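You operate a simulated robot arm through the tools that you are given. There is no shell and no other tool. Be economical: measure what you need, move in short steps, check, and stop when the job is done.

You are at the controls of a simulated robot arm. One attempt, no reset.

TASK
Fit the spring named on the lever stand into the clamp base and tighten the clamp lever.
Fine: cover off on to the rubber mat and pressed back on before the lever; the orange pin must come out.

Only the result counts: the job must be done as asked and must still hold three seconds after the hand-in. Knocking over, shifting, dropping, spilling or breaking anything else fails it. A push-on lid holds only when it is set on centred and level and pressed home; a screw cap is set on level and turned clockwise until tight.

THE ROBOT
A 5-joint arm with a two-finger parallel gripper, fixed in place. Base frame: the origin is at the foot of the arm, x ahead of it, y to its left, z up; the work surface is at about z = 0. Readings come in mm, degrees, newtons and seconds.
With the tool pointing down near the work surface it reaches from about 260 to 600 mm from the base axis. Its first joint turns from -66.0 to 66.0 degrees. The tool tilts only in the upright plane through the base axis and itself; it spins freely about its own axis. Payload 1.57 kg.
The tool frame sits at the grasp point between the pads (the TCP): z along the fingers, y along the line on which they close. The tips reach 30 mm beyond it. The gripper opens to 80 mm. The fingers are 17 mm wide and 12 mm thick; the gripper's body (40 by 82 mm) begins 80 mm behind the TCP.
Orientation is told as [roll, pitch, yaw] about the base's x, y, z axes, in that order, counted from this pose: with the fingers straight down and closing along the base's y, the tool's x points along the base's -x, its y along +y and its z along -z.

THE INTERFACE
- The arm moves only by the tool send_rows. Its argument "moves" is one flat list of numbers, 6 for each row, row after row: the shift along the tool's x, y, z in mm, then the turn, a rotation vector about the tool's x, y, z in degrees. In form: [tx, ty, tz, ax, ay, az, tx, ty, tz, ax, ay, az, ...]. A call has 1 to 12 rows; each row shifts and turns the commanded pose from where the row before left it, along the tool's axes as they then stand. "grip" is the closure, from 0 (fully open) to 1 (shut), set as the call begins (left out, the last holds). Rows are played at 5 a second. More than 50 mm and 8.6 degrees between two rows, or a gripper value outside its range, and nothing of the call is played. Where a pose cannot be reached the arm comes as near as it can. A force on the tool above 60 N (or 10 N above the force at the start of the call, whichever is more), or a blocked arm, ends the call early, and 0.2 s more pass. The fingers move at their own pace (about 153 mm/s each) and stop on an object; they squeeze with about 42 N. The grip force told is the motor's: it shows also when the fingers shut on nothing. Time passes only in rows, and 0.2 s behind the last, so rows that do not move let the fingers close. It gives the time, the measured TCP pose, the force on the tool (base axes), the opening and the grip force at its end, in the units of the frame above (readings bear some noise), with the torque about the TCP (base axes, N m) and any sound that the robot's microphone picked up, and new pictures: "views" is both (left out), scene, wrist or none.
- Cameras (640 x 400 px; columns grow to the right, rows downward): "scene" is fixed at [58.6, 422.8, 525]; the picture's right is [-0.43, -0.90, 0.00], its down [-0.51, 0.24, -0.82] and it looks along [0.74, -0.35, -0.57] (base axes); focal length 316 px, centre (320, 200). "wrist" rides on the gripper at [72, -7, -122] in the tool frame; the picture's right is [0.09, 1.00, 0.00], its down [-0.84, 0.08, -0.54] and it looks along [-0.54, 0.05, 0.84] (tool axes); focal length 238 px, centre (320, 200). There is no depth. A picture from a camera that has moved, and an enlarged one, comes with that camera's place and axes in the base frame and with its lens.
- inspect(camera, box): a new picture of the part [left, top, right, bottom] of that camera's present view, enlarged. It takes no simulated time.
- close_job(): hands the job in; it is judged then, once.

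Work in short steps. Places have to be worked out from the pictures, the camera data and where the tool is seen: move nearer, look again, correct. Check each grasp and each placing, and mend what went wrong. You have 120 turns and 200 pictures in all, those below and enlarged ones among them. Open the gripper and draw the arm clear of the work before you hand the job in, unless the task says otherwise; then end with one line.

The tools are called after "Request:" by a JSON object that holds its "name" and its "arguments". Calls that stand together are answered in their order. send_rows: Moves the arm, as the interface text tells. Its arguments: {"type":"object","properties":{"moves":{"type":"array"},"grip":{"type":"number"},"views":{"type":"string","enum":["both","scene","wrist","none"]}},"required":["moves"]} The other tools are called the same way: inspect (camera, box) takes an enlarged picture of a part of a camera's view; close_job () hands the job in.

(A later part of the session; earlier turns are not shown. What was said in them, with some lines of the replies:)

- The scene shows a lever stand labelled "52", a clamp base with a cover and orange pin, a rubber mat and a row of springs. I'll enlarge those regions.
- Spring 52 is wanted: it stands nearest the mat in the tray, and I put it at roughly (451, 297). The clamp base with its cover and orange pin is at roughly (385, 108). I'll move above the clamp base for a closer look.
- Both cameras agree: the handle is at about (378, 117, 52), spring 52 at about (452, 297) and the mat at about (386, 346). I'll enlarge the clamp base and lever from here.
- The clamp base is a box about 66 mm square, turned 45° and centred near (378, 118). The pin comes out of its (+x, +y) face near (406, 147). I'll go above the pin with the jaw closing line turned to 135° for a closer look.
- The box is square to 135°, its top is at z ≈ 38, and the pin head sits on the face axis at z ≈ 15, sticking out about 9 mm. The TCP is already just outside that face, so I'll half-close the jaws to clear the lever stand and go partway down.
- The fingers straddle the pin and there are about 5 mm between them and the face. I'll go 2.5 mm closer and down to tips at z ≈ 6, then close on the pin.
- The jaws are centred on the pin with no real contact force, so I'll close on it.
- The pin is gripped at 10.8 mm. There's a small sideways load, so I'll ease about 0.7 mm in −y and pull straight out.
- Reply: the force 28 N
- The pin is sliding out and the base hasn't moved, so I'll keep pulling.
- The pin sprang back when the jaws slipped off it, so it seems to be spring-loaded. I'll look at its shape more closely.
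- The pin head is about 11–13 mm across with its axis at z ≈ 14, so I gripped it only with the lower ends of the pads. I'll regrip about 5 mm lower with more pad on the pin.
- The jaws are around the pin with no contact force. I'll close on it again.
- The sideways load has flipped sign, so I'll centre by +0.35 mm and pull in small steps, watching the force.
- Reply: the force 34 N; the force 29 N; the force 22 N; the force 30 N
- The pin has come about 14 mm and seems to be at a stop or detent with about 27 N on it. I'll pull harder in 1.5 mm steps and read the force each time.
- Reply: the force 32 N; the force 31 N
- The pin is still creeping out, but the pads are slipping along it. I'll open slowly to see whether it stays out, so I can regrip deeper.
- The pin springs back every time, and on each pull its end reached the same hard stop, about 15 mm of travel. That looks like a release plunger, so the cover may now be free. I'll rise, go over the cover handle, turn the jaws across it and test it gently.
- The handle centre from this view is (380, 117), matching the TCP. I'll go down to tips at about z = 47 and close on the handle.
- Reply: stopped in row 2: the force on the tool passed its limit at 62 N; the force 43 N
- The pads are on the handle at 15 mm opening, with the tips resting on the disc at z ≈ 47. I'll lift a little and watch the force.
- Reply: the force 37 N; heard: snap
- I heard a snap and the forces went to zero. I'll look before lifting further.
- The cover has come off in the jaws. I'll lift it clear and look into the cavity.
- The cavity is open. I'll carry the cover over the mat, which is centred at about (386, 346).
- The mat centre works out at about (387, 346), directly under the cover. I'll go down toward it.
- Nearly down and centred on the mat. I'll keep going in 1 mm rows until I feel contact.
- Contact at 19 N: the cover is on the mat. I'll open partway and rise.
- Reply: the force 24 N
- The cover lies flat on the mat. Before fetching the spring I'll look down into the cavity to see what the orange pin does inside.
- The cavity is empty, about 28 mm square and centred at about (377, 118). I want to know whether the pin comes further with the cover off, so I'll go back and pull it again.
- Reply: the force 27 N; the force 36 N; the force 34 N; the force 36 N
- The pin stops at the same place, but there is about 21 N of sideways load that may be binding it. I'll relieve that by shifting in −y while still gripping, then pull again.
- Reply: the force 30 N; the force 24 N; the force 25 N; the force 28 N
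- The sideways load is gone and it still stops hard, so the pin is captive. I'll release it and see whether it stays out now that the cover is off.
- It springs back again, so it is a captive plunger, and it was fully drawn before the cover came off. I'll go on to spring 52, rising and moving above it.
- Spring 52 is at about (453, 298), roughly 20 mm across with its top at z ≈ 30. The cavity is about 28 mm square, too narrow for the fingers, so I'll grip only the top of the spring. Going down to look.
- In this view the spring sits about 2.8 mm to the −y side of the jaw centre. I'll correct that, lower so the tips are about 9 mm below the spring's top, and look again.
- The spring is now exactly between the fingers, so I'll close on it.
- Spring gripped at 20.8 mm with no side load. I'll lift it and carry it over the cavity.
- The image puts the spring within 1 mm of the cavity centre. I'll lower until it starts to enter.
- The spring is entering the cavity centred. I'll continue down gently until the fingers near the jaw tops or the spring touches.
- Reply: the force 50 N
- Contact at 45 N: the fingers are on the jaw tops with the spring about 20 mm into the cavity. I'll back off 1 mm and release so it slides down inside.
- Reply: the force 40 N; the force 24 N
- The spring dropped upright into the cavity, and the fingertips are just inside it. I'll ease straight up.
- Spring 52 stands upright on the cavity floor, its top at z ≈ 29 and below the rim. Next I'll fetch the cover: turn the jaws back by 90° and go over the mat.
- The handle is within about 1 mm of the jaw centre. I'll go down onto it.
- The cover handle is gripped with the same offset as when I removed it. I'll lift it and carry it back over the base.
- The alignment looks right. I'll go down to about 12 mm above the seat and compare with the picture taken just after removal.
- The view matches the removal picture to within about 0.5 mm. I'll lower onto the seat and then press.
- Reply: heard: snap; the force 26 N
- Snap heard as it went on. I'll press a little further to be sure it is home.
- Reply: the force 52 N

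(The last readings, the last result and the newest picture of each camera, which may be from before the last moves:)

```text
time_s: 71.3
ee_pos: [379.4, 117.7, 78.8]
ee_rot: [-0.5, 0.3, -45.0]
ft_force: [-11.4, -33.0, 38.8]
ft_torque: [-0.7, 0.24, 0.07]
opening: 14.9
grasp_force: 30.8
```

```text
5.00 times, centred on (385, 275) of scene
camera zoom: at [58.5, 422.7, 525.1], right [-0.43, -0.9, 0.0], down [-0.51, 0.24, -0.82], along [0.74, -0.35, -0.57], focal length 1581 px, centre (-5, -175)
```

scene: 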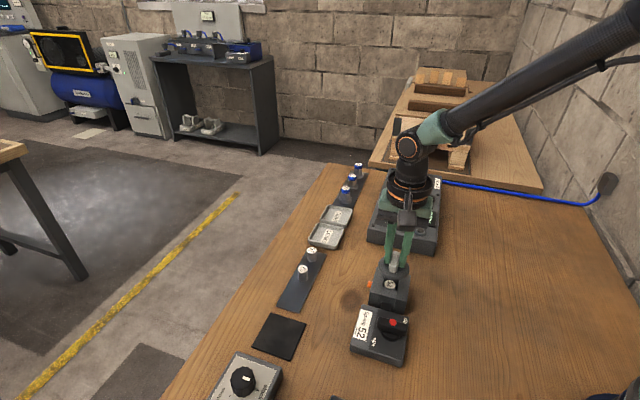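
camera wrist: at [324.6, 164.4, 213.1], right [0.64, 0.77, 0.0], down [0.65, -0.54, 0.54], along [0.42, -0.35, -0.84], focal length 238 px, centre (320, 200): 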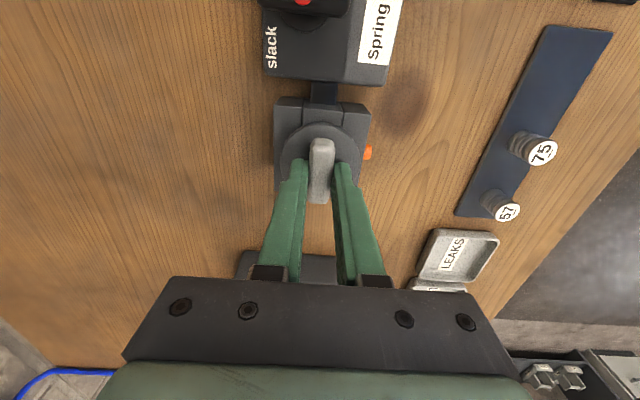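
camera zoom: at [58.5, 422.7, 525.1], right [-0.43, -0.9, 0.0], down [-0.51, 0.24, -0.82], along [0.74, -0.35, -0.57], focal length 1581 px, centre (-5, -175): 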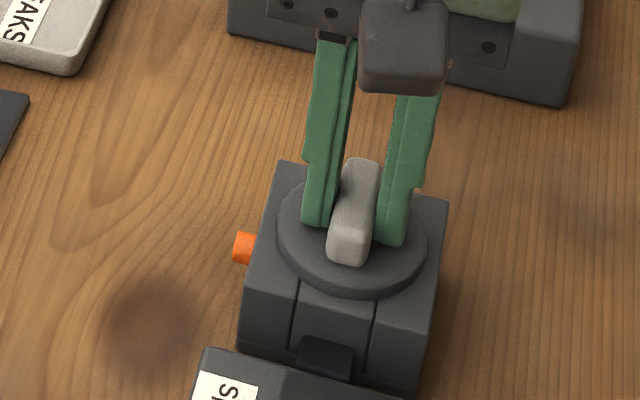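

The cover looks level and seated. I'll ease the load, open, rise and check it.

Request:
{"name": "send_rows", "arguments": {"moves": [0, 0, -1.5, 0, 0, 0, 0, 0, 0, 0, 0, 0], "views": "none"}}

Request:
{"name": "send_rows", "arguments": {"moves": [0, 0, 0, 0, 0, 0, 0, 0, -15, 0, 0, 0, 0, 0, -40, 0, 0, 0, 0, 0, -20, 0, 0, 0, 0, 0, 0, 0, 0, 0], "grip": 0.6}}

Request:
{"name": "inspect", "arguments": {"camera": "scene", "box": [360, 250, 420, 310]}}

Request:
{"name": "inspect", "arguments": {"camera": "wrist", "box": [240, 0, 400, 180]}}

```text
time_s: 71.9
ee_pos: [378.7, 116.5, 78.3]
ee_rot: [-0.3, 0.1, -44.9]
ft_force: [-3.0, -25.3, 5.8]
ft_torque: [-0.46, 0.09, 0.01]
opening: 15.0
grasp_force: 31.5
```

```text
time_s: 73.1
ee_pos: [379.4, 116.7, 155.0]
ee_rot: [-0.1, 0.0, -45.0]
ft_force: [0.3, 0.6, 0.2]
ft_torque: [0.02, -0.02, 0.02]
opening: 32.0
grasp_force: 0.0
camera wrist: at [325.4, 164.4, 276.8], right [0.64, 0.77, 0.0], down [0.65, -0.54, 0.54], along [0.42, -0.35, -0.84], focal length 238 px, centre (320, 200)
```

scene: 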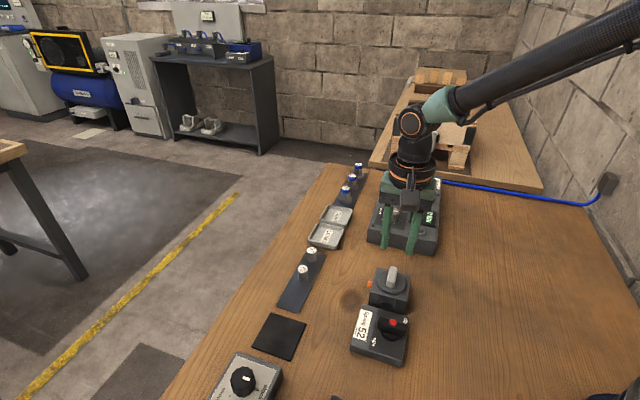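
wrist: 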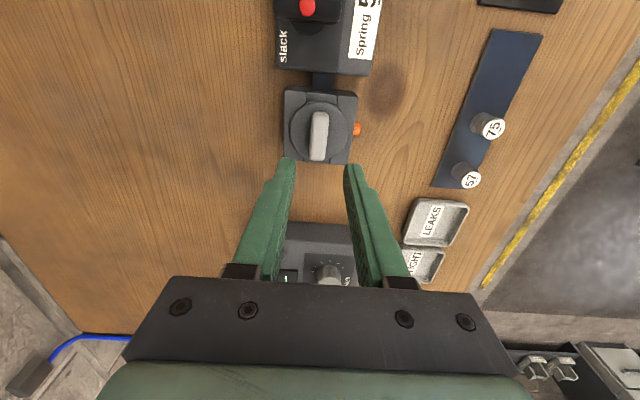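

```text
6.67 times, centred on (390, 280) of scene
camera zoom: at [58.6, 422.8, 525.0], right [-0.43, -0.9, 0.0], down [-0.51, 0.24, -0.82], along [0.74, -0.35, -0.57], focal length 2108 px, centre (-147, -333)
```

zoom: 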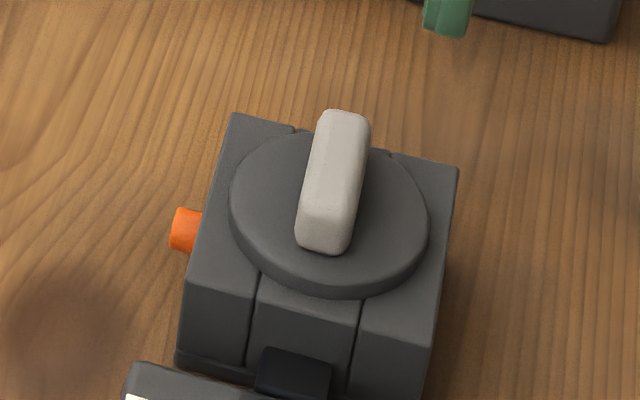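

```text
2.22 times, centred on (320, 90) of wrist
camera zoom: at [325.4, 164.4, 276.8], right [0.64, 0.77, 0.0], down [0.65, -0.54, 0.54], along [0.42, -0.35, -0.84], focal length 530 px, centre (320, 444)
```

zoom: 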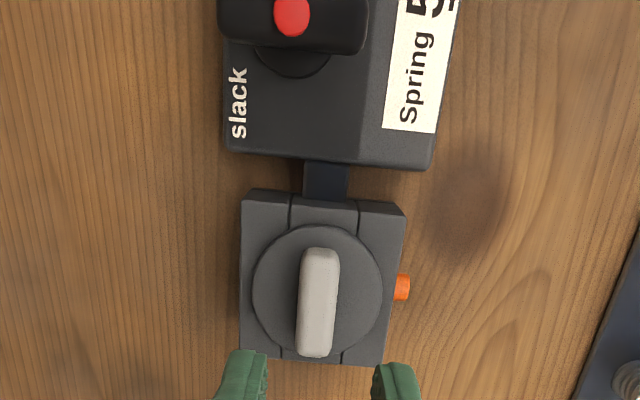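

The cover sits in the same pixels as at the start, level and home. Now the lever: I'll move so the wrist camera looks down on the lever stand.

Request:
{"name": "send_rows", "arguments": {"moves": [33.5, -7.4, 0, 0, 0, 0, 33.5, -7.4, 0, 0, 0, 0, 0, 0, 0, 0, 0, 0]}}

Request:
{"name": "inspect", "arguments": {"camera": "wrist", "box": [240, 20, 400, 180]}}

Request:
{"name": "inspect", "arguments": {"camera": "scene", "box": [345, 295, 415, 365]}}

```text
time_s: 73.9
ee_pos: [322.2, 152.2, 155.2]
ee_rot: [0.0, 0.0, -45.0]
ft_force: [0.4, 0.4, 0.0]
ft_torque: [-0.02, 0.0, 0.0]
opening: 32.0
grasp_force: 0.0
camera wrist: at [267.9, 198.4, 276.8], right [0.64, 0.77, 0.0], down [0.65, -0.54, 0.54], along [0.42, -0.35, -0.84], focal length 238 px, centre (320, 200)
```

scene: 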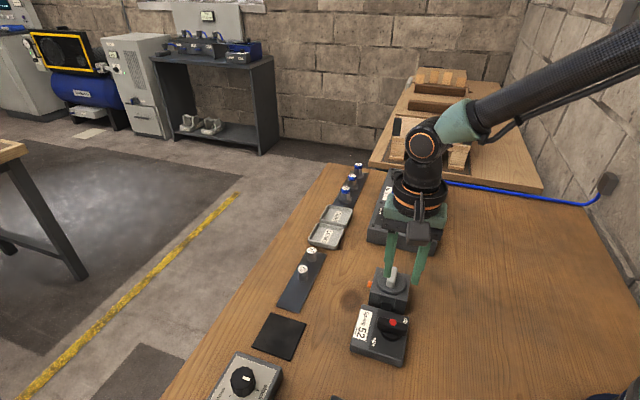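
wrist: 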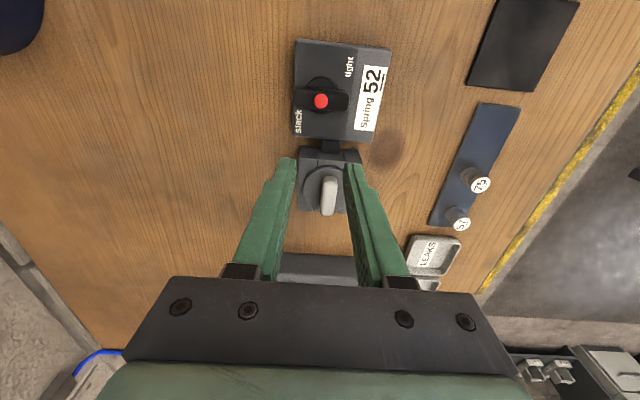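

```text
2.50 times, centred on (320, 100) of wrist
camera zoom: at [267.9, 198.4, 276.8], right [0.64, 0.77, 0.0], down [0.65, -0.54, 0.54], along [0.42, -0.35, -0.84], focal length 596 px, centre (320, 450)
```

zoom: 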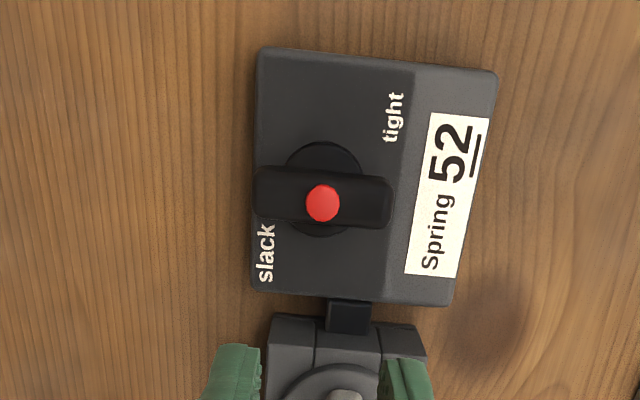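

```text
5.71 times, centred on (380, 330) of scene
camera zoom: at [58.6, 422.8, 525.0], right [-0.43, -0.9, 0.0], down [-0.51, 0.24, -0.82], along [0.74, -0.35, -0.57], focal length 1807 px, centre (-23, -543)
```

zoom: 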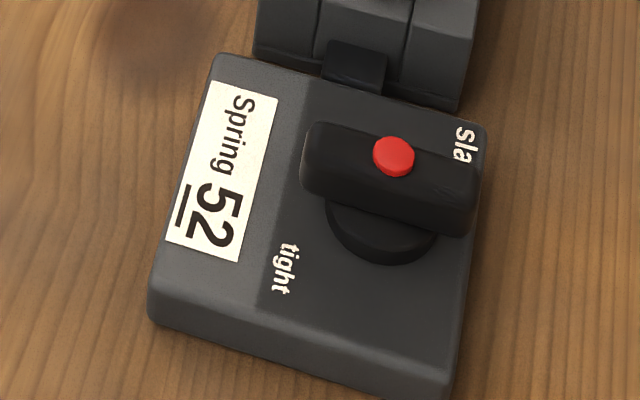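

The lever is a bar along 45°, centred on its hub at about (297, 173) with its top at z ≈ 50. The slack and tight labels imply a 90° clockwise turn from above. I'll turn the jaws to close along 135° and move above the lever.

Request:
{"name": "send_rows", "arguments": {"moves": [0, 0, 0, 0, 0, -8.5, 0, 0, 0, 0, 0, -8.5, 0, 0, 0, 0, 0, -8.5, 0, 0, 0, 0, 0, -8.5, 0, 0, 0, 0, 0, -8.5, 0, 0, 0, 0, 0, -8.5, 0, 0, 0, 0, 0, -8.5, 0, 0, 0, 0, 0, -8.5, 0, 0, 0, 0, 0, -8.5, 0, 0, 0, 0, 0, -8.5, 0, 0, 0, 0, 0, -5], "views": "none", "grip": 0.5}}

Request:
{"name": "send_rows", "arguments": {"moves": [3.5, 31.8, 0, 0, 0, 0, 0, 0, 35, 0, 0, 0, 0, 0, 0, 0, 0, 0]}}

Request:
{"name": "inspect", "arguments": {"camera": "wrist", "box": [240, 60, 400, 220]}}

Request:
{"name": "inspect", "arguments": {"camera": "scene", "box": [345, 275, 435, 365]}}

```text
time_s: 76.3
ee_pos: [321.0, 153.7, 156.5]
ee_rot: [0.0, 0.0, 45.2]
ft_force: [-0.2, -0.3, 0.7]
ft_torque: [0.0, 0.02, -0.03]
opening: 40.1
grasp_force: 0.1
```

```text
time_s: 77.1
ee_pos: [298.8, 176.9, 118.8]
ee_rot: [0.0, -0.1, 45.1]
ft_force: [-0.1, -0.7, -0.5]
ft_torque: [0.0, -0.02, 0.03]
opening: 40.0
grasp_force: 0.0
camera wrist: at [252.7, 121.7, 241.2], right [-0.77, 0.64, 0.0], down [0.54, 0.65, 0.54], along [0.35, 0.42, -0.84], focal length 238 px, centre (320, 200)
```

scene: 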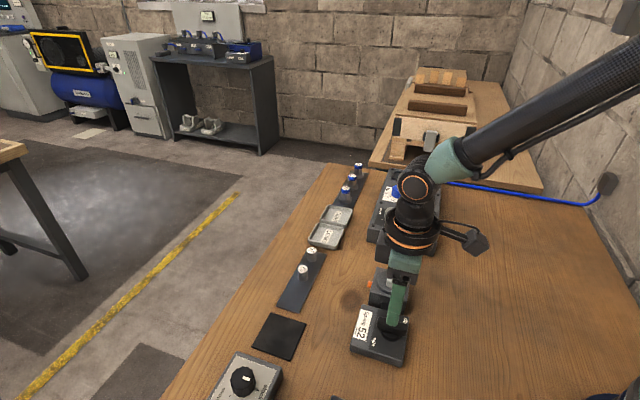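
wrist: 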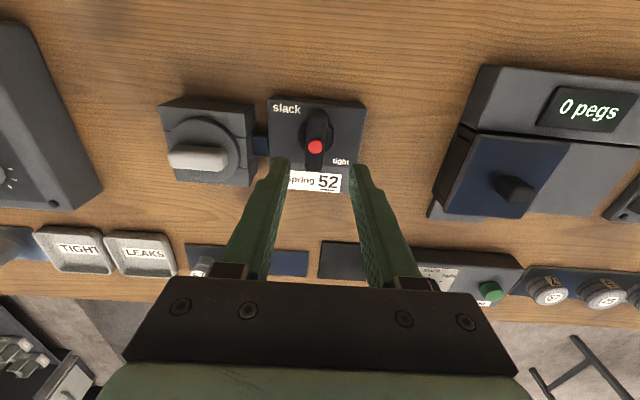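

```text
2.50 times, centred on (320, 140) of wrist
camera zoom: at [252.7, 121.7, 241.2], right [-0.77, 0.64, 0.0], down [0.54, 0.65, 0.54], along [0.35, 0.42, -0.84], focal length 596 px, centre (320, 350)
```

zoom: 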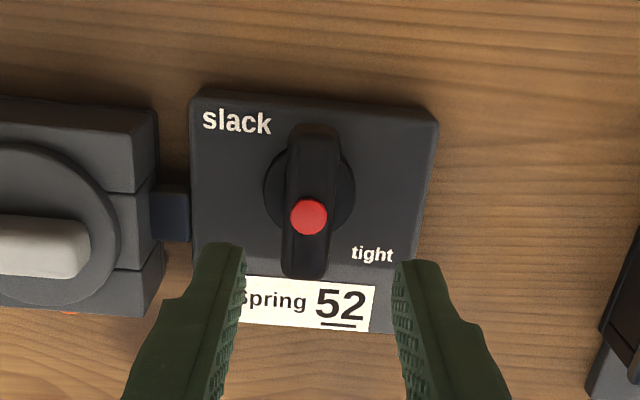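

```text
4.44 times, centred on (390, 320) of scene
camera zoom: at [58.6, 422.8, 525.0], right [-0.43, -0.9, 0.0], down [-0.51, 0.24, -0.82], along [0.74, -0.35, -0.57], focal length 1405 px, centre (9, -333)
```

zoom: 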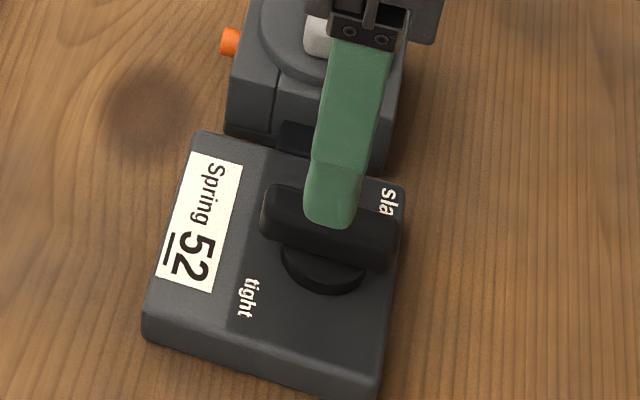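

The lever's axis (red dot) is about 4.4 mm to −y and 2 mm to +x of the jaw centre. I'll correct that and come lower.

Request:
{"name": "send_rows", "arguments": {"moves": [2, -4.4, 0, 0, 0, 0, 0, 0, 27, 0, 0, 0, 0, 0, 0, 0, 0, 0], "grip": 0.6}}

Request:
{"name": "inspect", "arguments": {"camera": "wrist", "box": [240, 60, 400, 220]}}

Request:
{"name": "inspect", "arguments": {"camera": "scene", "box": [345, 275, 435, 365]}}

```text
time_s: 77.9
ee_pos: [295.9, 169.4, 94.2]
ee_rot: [0.0, 0.0, 45.0]
ft_force: [-0.1, -1.3, 0.1]
ft_torque: [0.04, 0.01, 0.01]
opening: 31.9
grasp_force: 0.0
camera wrist: at [251.4, 115.0, 215.6], right [-0.77, 0.64, 0.0], down [0.54, 0.65, 0.54], along [0.35, 0.42, -0.84], focal length 238 px, centre (320, 200)
```

scene: 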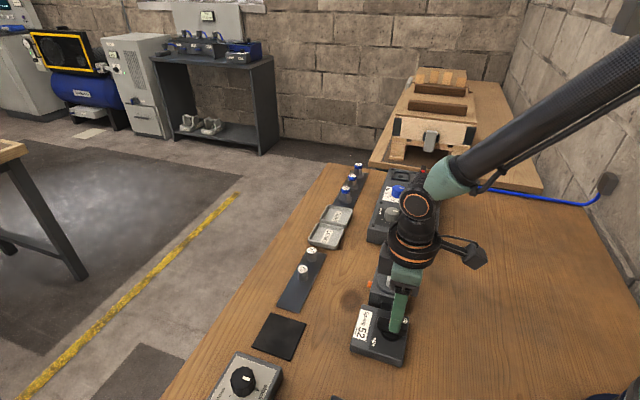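
wrist: 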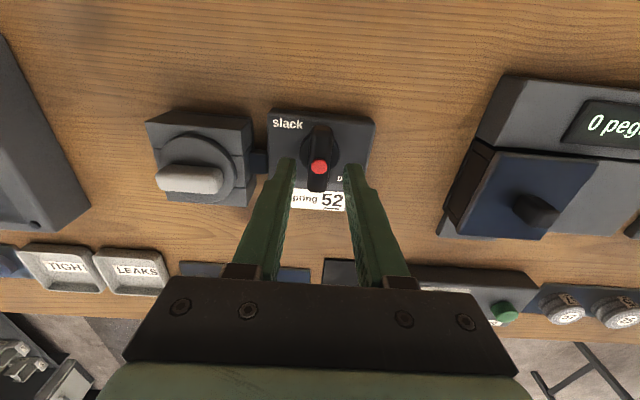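

```text
2.50 times, centred on (320, 140) of wrist
camera zoom: at [251.4, 115.0, 215.6], right [-0.77, 0.64, 0.0], down [0.54, 0.65, 0.54], along [0.35, 0.42, -0.84], focal length 596 px, centre (320, 350)
```

zoom: 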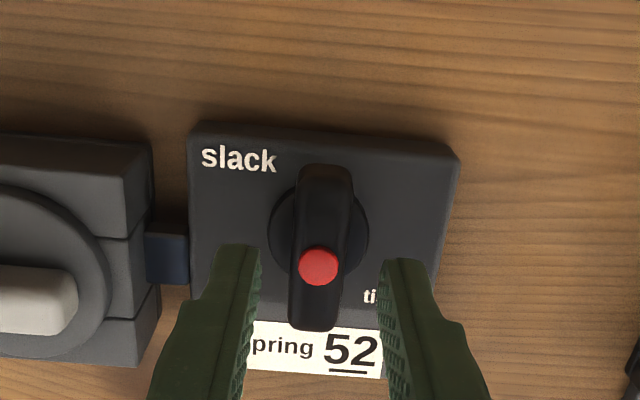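

```text
4.44 times, centred on (390, 320) of scene
camera zoom: at [58.6, 422.8, 525.0], right [-0.43, -0.9, 0.0], down [-0.51, 0.24, -0.82], along [0.74, -0.35, -0.57], focal length 1405 px, centre (9, -333)
```

zoom: 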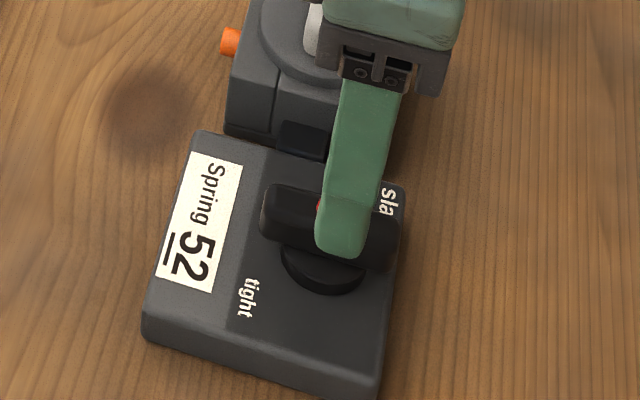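

Request:
{"name": "send_rows", "arguments": {"moves": [-1.2, -0.4, 10, 0, 0, 0, 0, 0, 8, 0, 0, 0, 0, 0, 0, 0, 0, 0], "views": "none"}}

Request:
{"name": "inspect", "arguments": {"camera": "wrist", "box": [240, 60, 400, 220]}}

Request:
{"name": "inspect", "arguments": {"camera": "scene", "box": [345, 275, 435, 365]}}

```text
time_s: 78.7
ee_pos: [299.1, 172.0, 74.9]
ee_rot: [-0.1, 0.0, 45.1]
ft_force: [-0.1, -1.0, 0.1]
ft_torque: [-0.02, 0.01, 0.0]
opening: 32.2
grasp_force: 0.1
```

```text
2.50 times, centred on (320, 140) of wrist
camera zoom: at [253.4, 116.1, 196.9], right [-0.77, 0.64, 0.0], down [0.54, 0.65, 0.54], along [0.35, 0.42, -0.84], focal length 596 px, centre (320, 350)
```

zoom: 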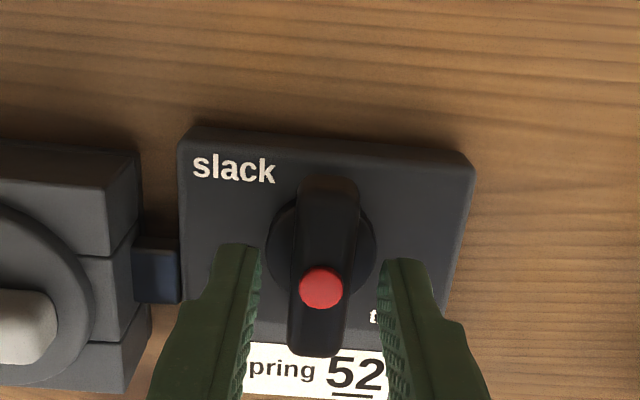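

```text
4.44 times, centred on (390, 320) of scene
camera zoom: at [58.6, 422.8, 525.0], right [-0.43, -0.9, 0.0], down [-0.51, 0.24, -0.82], along [0.74, -0.35, -0.57], focal length 1405 px, centre (9, -333)
```

zoom: 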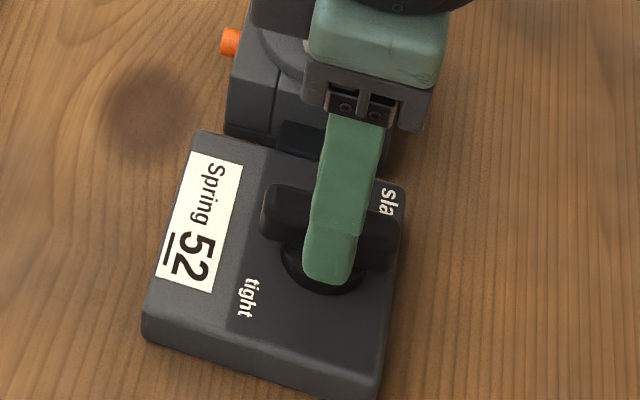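

Well centred across the bar. I'll go 8 mm lower so the pads hold the bar, and close.

Request:
{"name": "send_rows", "arguments": {"moves": [-1, 0, 4, 0, 0, 0, 0, 0, 4, 0, 0, 0, 0, 0, 0, 0, 0, 0], "views": "none"}}

Request:
{"name": "send_rows", "arguments": {"moves": [0, 0, 0, 0, 0, 0, 0, 0, 0, 0, 0, 0, 0, 0, 0, 0, 0, 0], "grip": 1, "views": "wrist"}}

Request:
{"name": "inspect", "arguments": {"camera": "wrist", "box": [240, 60, 400, 220]}}

Request:
{"name": "inspect", "arguments": {"camera": "scene", "box": [345, 275, 435, 365]}}

```text
time_s: 79.5
ee_pos: [299.1, 170.5, 67.3]
ee_rot: [0.0, 0.1, 45.2]
ft_force: [-0.2, -1.0, -0.3]
ft_torque: [-0.01, -0.01, 0.0]
opening: 32.0
grasp_force: 0.1
```

```text
time_s: 80.3
ee_pos: [297.4, 171.8, 67.3]
ee_rot: [0.0, 0.2, 45.2]
ft_force: [-18.4, 28.8, 0.6]
ft_torque: [0.63, 0.44, -0.19]
opening: 16.6
grasp_force: 32.7
camera wrist: at [253.7, 116.6, 188.5], right [-0.77, 0.64, 0.0], down [0.54, 0.65, 0.54], along [0.34, 0.42, -0.84], focal length 238 px, centre (320, 200)
```

wrist: 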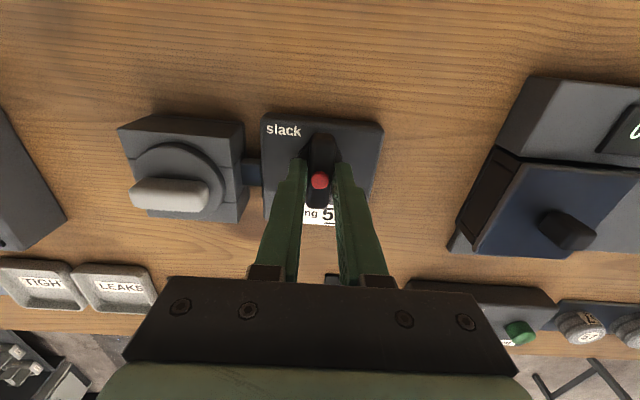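

```text
2.50 times, centred on (320, 140) of wrist
camera zoom: at [253.7, 116.6, 188.5], right [-0.77, 0.64, 0.0], down [0.54, 0.65, 0.54], along [0.34, 0.42, -0.84], focal length 596 px, centre (320, 350)
```

zoom: 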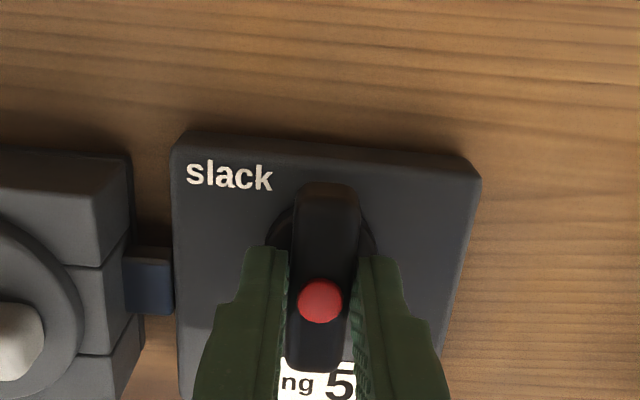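

```text
4.44 times, centred on (390, 320) of scene
camera zoom: at [58.6, 422.8, 525.0], right [-0.43, -0.9, 0.0], down [-0.51, 0.24, -0.82], along [0.74, -0.35, -0.57], focal length 1405 px, centre (9, -333)
```

zoom: 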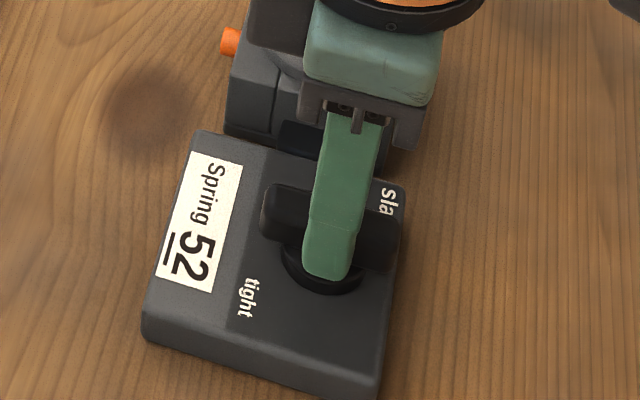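

The bar is held, with some side load. I'll relieve that and start turning clockwise as seen from above, which is +az about the tool axis.

Request:
{"name": "send_rows", "arguments": {"moves": [-0.6, 0.7, 0, 0, 0, 0, 0, 0, 0, 0, 0, 5, 0, 0, 0, 0, 0, 5, 0, 0, 0, 0, 0, 0], "views": "none"}}

Request:
{"name": "inspect", "arguments": {"camera": "scene", "box": [345, 275, 435, 365]}}

```text
time_s: 81.3
ee_pos: [297.4, 171.0, 65.9]
ee_rot: [0.0, 0.1, 35.1]
ft_force: [-25.5, 23.7, 27.5]
ft_torque: [0.45, 0.96, 0.02]
opening: 16.7
grasp_force: 32.1
```

```text
4.44 times, centred on (390, 320) of scene
camera zoom: at [58.6, 422.7, 525.1], right [-0.43, -0.9, 0.0], down [-0.51, 0.24, -0.82], along [0.74, -0.35, -0.57], focal length 1405 px, centre (9, -333)
```

zoom: 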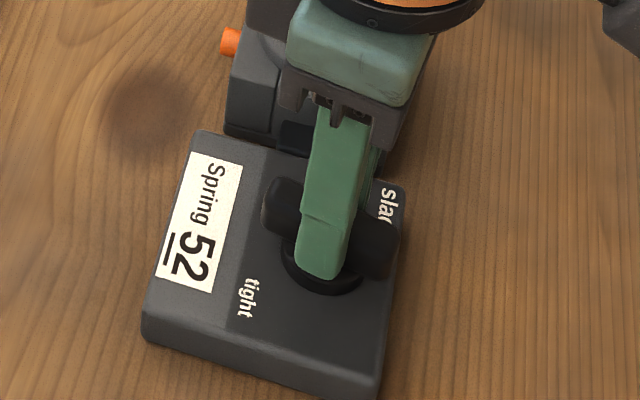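

It's turning freely. I'll trim the side load and keep turning.

Request:
{"name": "send_rows", "arguments": {"moves": [0, 0.8, -0.7, 0, 0, 0, 0, 0, 0, 0, 0, 7, 0, 0, 0, 0, 0, 7, 0, 0, 0, 0, 0, 7, 0, 0, 0, 0, 0, 0], "views": "none"}}

Request:
{"name": "inspect", "arguments": {"camera": "scene", "box": [345, 275, 435, 365]}}

```text
time_s: 82.5
ee_pos: [298.1, 171.6, 66.9]
ee_rot: [0.0, 0.1, 14.2]
ft_force: [-14.1, 36.3, -31.0]
ft_torque: [0.73, 0.45, -0.01]
opening: 16.7
grasp_force: 32.1
```

```text
4.44 times, centred on (390, 320) of scene
camera zoom: at [58.7, 422.8, 525.0], right [-0.43, -0.9, 0.0], down [-0.51, 0.24, -0.82], along [0.74, -0.35, -0.57], focal length 1405 px, centre (9, -333)
```

zoom: 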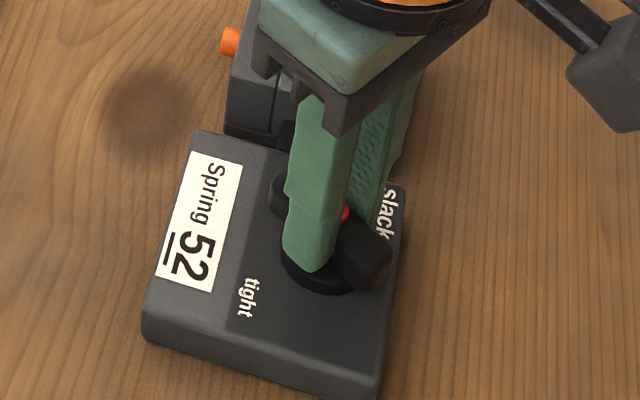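

Request:
{"name": "send_rows", "arguments": {"moves": [0, 0.8, 0.4, 0, 0, 0, 0, 0, 0, 0, 0, 7, 0, 0, 0, 0, 0, 7, 0, 0, 0, 0, 0, 7, 0, 0, 0, 0, 0, 0], "views": "none"}}

Request:
{"name": "inspect", "arguments": {"camera": "scene", "box": [345, 275, 435, 365]}}

```text
time_s: 83.7
ee_pos: [299.3, 172.1, 66.3]
ee_rot: [-0.1, 0.2, -7.0]
ft_force: [-20.7, -2.0, 23.2]
ft_torque: [0.1, 0.43, -0.04]
opening: 16.9
grasp_force: 31.8
```

```text
4.44 times, centred on (390, 320) of scene
camera zoom: at [58.6, 422.7, 525.1], right [-0.43, -0.9, 0.0], down [-0.51, 0.24, -0.82], along [0.74, -0.35, -0.57], focal length 1405 px, centre (9, -333)
```

zoom: 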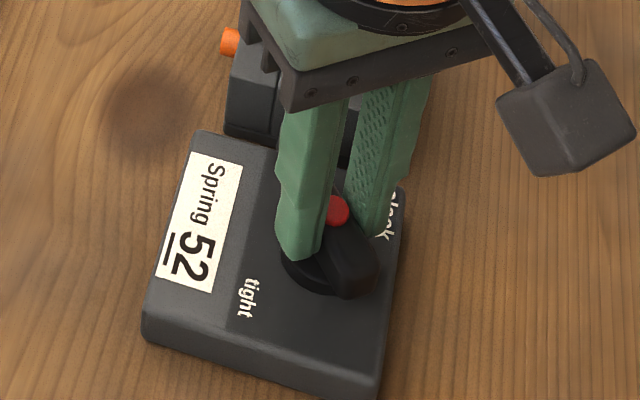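

Request:
{"name": "send_rows", "arguments": {"moves": [0.6, 0, -0.2, 0, 0, 0, 0, 0, 0, 0, 0, 7, 0, 0, 0, 0, 0, 7, 0, 0, 0, 0, 0, 7, 0, 0, 0, 0, 0, 0], "views": "none"}}

Request:
{"name": "send_rows", "arguments": {"moves": [0, 0, 0, 0, 0, 5, 0, 0, 0, 0, 0, 5, 0, 0, 0, 0, 0, 0], "views": "none"}}

Request:
{"name": "inspect", "arguments": {"camera": "scene", "box": [345, 275, 435, 365]}}

```text
time_s: 84.9
ee_pos: [299.5, 171.9, 66.7]
ee_rot: [-0.2, 0.1, -28.0]
ft_force: [4.9, -23.3, -4.3]
ft_torque: [-0.09, 0.53, 0.0]
opening: 17.0
grasp_force: 32.4
```

```text
time_s: 85.7
ee_pos: [297.9, 172.8, 66.9]
ee_rot: [-0.2, 0.0, -38.1]
ft_force: [8.2, -31.1, 0.8]
ft_torque: [-0.81, -0.33, 0.0]
opening: 16.8
grasp_force: 31.7
```

```text
4.44 times, centred on (390, 320) of scene
camera zoom: at [58.6, 422.8, 525.0], right [-0.43, -0.9, 0.0], down [-0.51, 0.24, -0.82], along [0.74, -0.35, -0.57], focal length 1405 px, centre (9, -333)
```

zoom: 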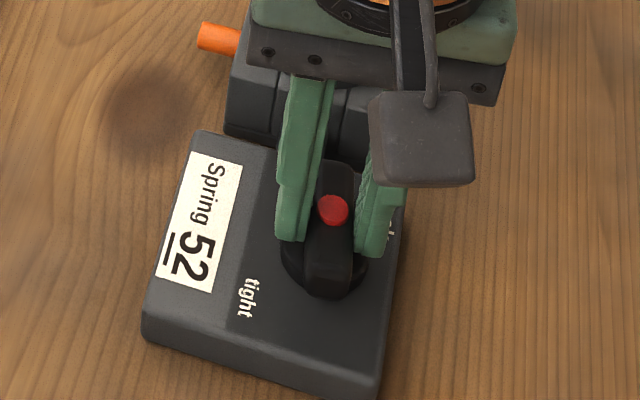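

The orange pin is coming out as the lever tightens: it is the tightness indicator. I'll trim the side load and turn on to the stop.

Request:
{"name": "send_rows", "arguments": {"moves": [-0.6, -0.4, 0, 0, 0, 4, 0, 0, 0, 0, 0, 3, 0, 0, 0, 0, 0, 0], "views": "none"}}

Request:
{"name": "send_rows", "arguments": {"moves": [0, 0, 0, 0, 0, 3, 0, 0, 0, 0, 0, 0], "views": "none"}}

Request:
{"name": "inspect", "arguments": {"camera": "scene", "box": [345, 275, 435, 365]}}

```text
time_s: 86.5
ee_pos: [298.8, 172.3, 68.5]
ee_rot: [-0.1, -0.1, -44.8]
ft_force: [-16.0, 0.1, 14.0]
ft_torque: [-0.12, 0.01, -0.02]
opening: 16.8
grasp_force: 31.8
```

```text
time_s: 87.1
ee_pos: [299.4, 172.5, 67.6]
ee_rot: [0.0, -0.1, -47.9]
ft_force: [-13.9, 13.9, -10.9]
ft_torque: [0.48, 0.15, 0.63]
opening: 17.2
grasp_force: 32.6
```

```text
4.44 times, centred on (390, 320) of scene
camera zoom: at [58.6, 422.8, 525.0], right [-0.43, -0.9, 0.0], down [-0.51, 0.24, -0.82], along [0.74, -0.35, -0.57], focal length 1405 px, centre (9, -333)
```

zoom: 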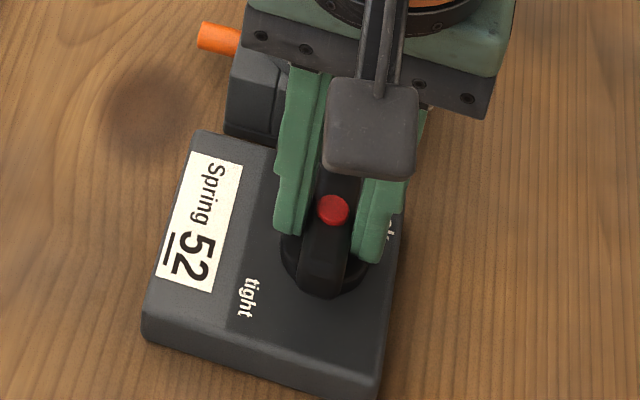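

Torque about z has risen to 0.63 N·m, so it is at the stop with the pin out. One small extra nudge to be sure, then I'll open and rise.

Request:
{"name": "send_rows", "arguments": {"moves": [0, 0, 0, 0, 0, 3, 0, 0, 0, 0, 0, 0], "views": "none"}}

Request:
{"name": "send_rows", "arguments": {"moves": [0, 0, 0, 0, 0, 0, 0, 0, 0, 0, 0, 0, 0, 0, -20, 0, 0, 0, 0, 0, -40, 0, 0, 0, 0, 0, -45, 0, 0, 0, 0, 0, 0, 0, 0, 0], "grip": 0.55}}

Request:
{"name": "inspect", "arguments": {"camera": "scene", "box": [345, 255, 435, 365]}}

Request:
{"name": "inspect", "arguments": {"camera": "wrist", "box": [240, 60, 400, 220]}}

```text
time_s: 87.7
ee_pos: [299.1, 173.5, 66.3]
ee_rot: [0.0, 0.0, -50.9]
ft_force: [-12.6, 5.3, -0.6]
ft_torque: [0.26, 0.07, 0.74]
opening: 18.3
grasp_force: 33.0
```

```text
time_s: 89.1
ee_pos: [298.4, 169.6, 172.1]
ee_rot: [0.0, 0.0, -51.0]
ft_force: [-0.2, -0.6, 0.8]
ft_torque: [0.02, -0.01, 0.02]
opening: 36.0
grasp_force: 0.2
camera wrist: at [248.6, 223.2, 295.1], right [0.71, 0.7, 0.0], down [0.59, -0.6, 0.54], along [0.38, -0.39, -0.84], focal length 238 px, centre (320, 200)
```

scene: 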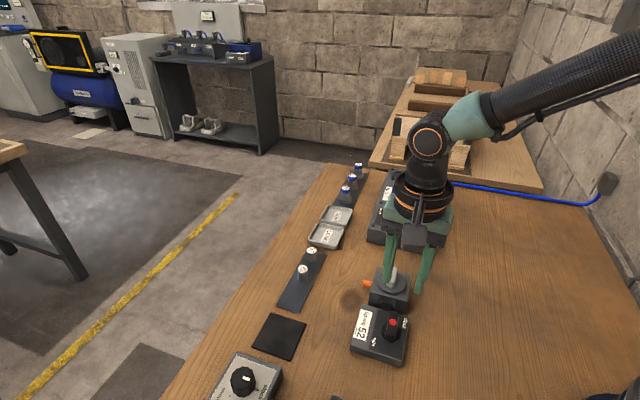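
wrist: 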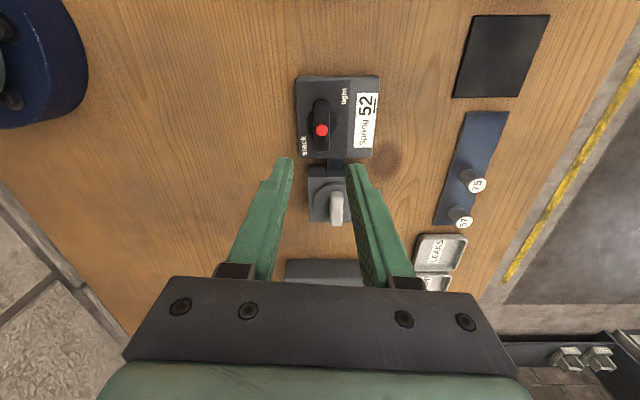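

```text
3.64 times, centred on (390, 310) of scene
camera zoom: at [58.6, 422.8, 525.0], right [-0.43, -0.9, 0.0], down [-0.51, 0.24, -0.82], along [0.74, -0.35, -0.57], focal length 1150 px, centre (66, -200)
```

zoom: 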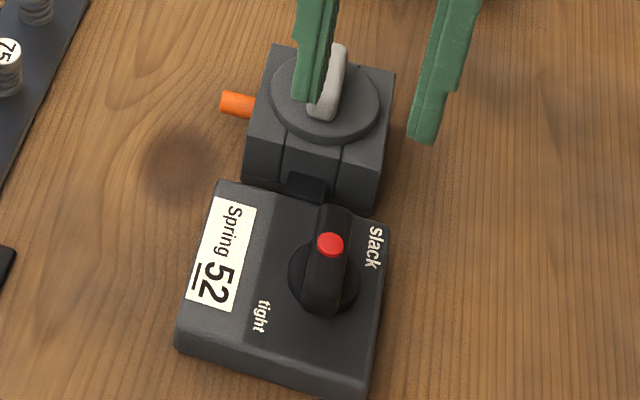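

```text
2.50 times, centred on (320, 140) of wrist
camera zoom: at [248.6, 223.2, 295.1], right [0.71, 0.7, 0.0], down [0.59, -0.6, 0.54], along [0.38, -0.39, -0.84], focal length 596 px, centre (320, 350)
```

zoom: 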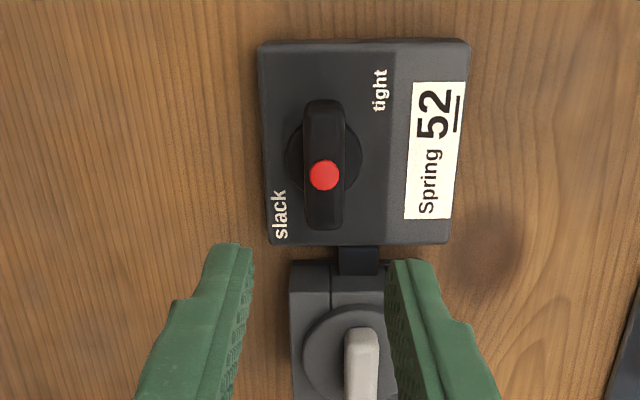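

The lever is at tight, the orange pin stays out and the cover is home. I'll draw the arm well clear, wait about 2 s and check that everything holds.

Request:
{"name": "send_rows", "arguments": {"moves": [0, 0, -40, 0, 0, 0, 0, 0, -40, 0, 0, 0, 0, -40, 0, 0, 0, 0, 0, -40, 0, 0, 0, 0, 0, 0, 0, 0, 0, 0, 0, 0, 0, 0, 0, 0, 0, 0, 0, 0, 0, 0, 0, 0, 0, 0, 0, 0, 0, 0, 0, 0, 0, 0, 0, 0, 0, 0, 0, 0], "grip": 0, "views": "scene"}}

Request:
{"name": "inspect", "arguments": {"camera": "scene", "box": [240, 230, 435, 370]}}

Request:
{"name": "inspect", "arguments": {"camera": "scene", "box": [355, 250, 425, 320]}}

```text
time_s: 91.3
ee_pos: [237.7, 119.0, 251.2]
ee_rot: [0.0, 0.0, -50.9]
ft_force: [0.2, 0.8, -0.4]
ft_torque: [-0.01, 0.04, -0.01]
opening: 79.9
grasp_force: 0.0
```

scene: 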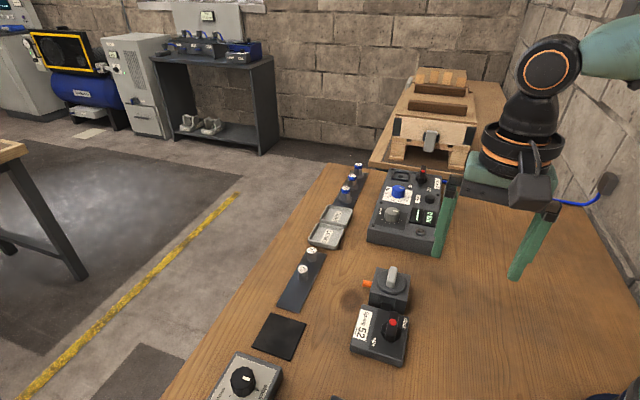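

```text
2.86 times, centred on (338, 300) of scene
camera zoom: at [58.6, 422.8, 525.0], right [-0.43, -0.9, 0.0], down [-0.51, 0.24, -0.82], along [0.74, -0.35, -0.57], focal length 903 px, centre (270, -86)
```

zoom: 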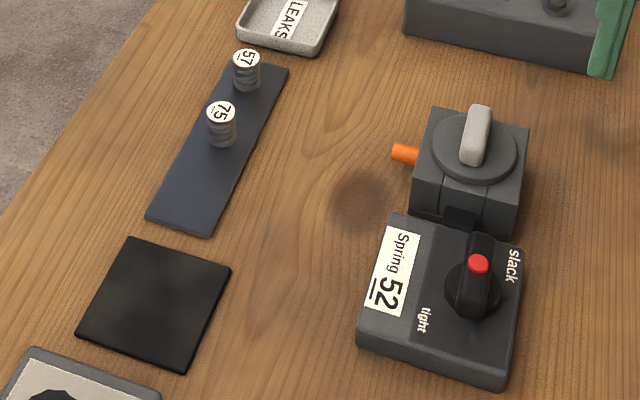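

```text
5.71 times, centred on (390, 285) of scene
camera zoom: at [58.6, 422.8, 525.0], right [-0.43, -0.9, 0.0], down [-0.51, 0.24, -0.82], along [0.74, -0.35, -0.57], focal length 1807 px, centre (-80, -286)
```

zoom: 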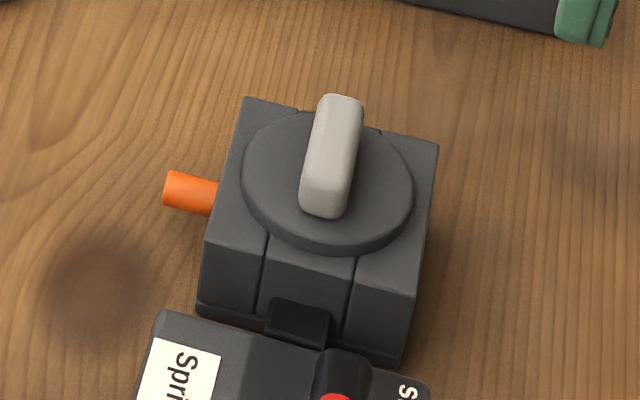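

Everything holds: cover level and home, lever at tight, orange pin out, arm clear and open. Handing in.

Request:
{"name": "close_job", "arguments": {}}

```text
The job is handed in.
```

Spring 52 is in the clamp base, the cover is pressed back on, the lever is at tight, and the orange pin came out and stayed out; the job is handed in.
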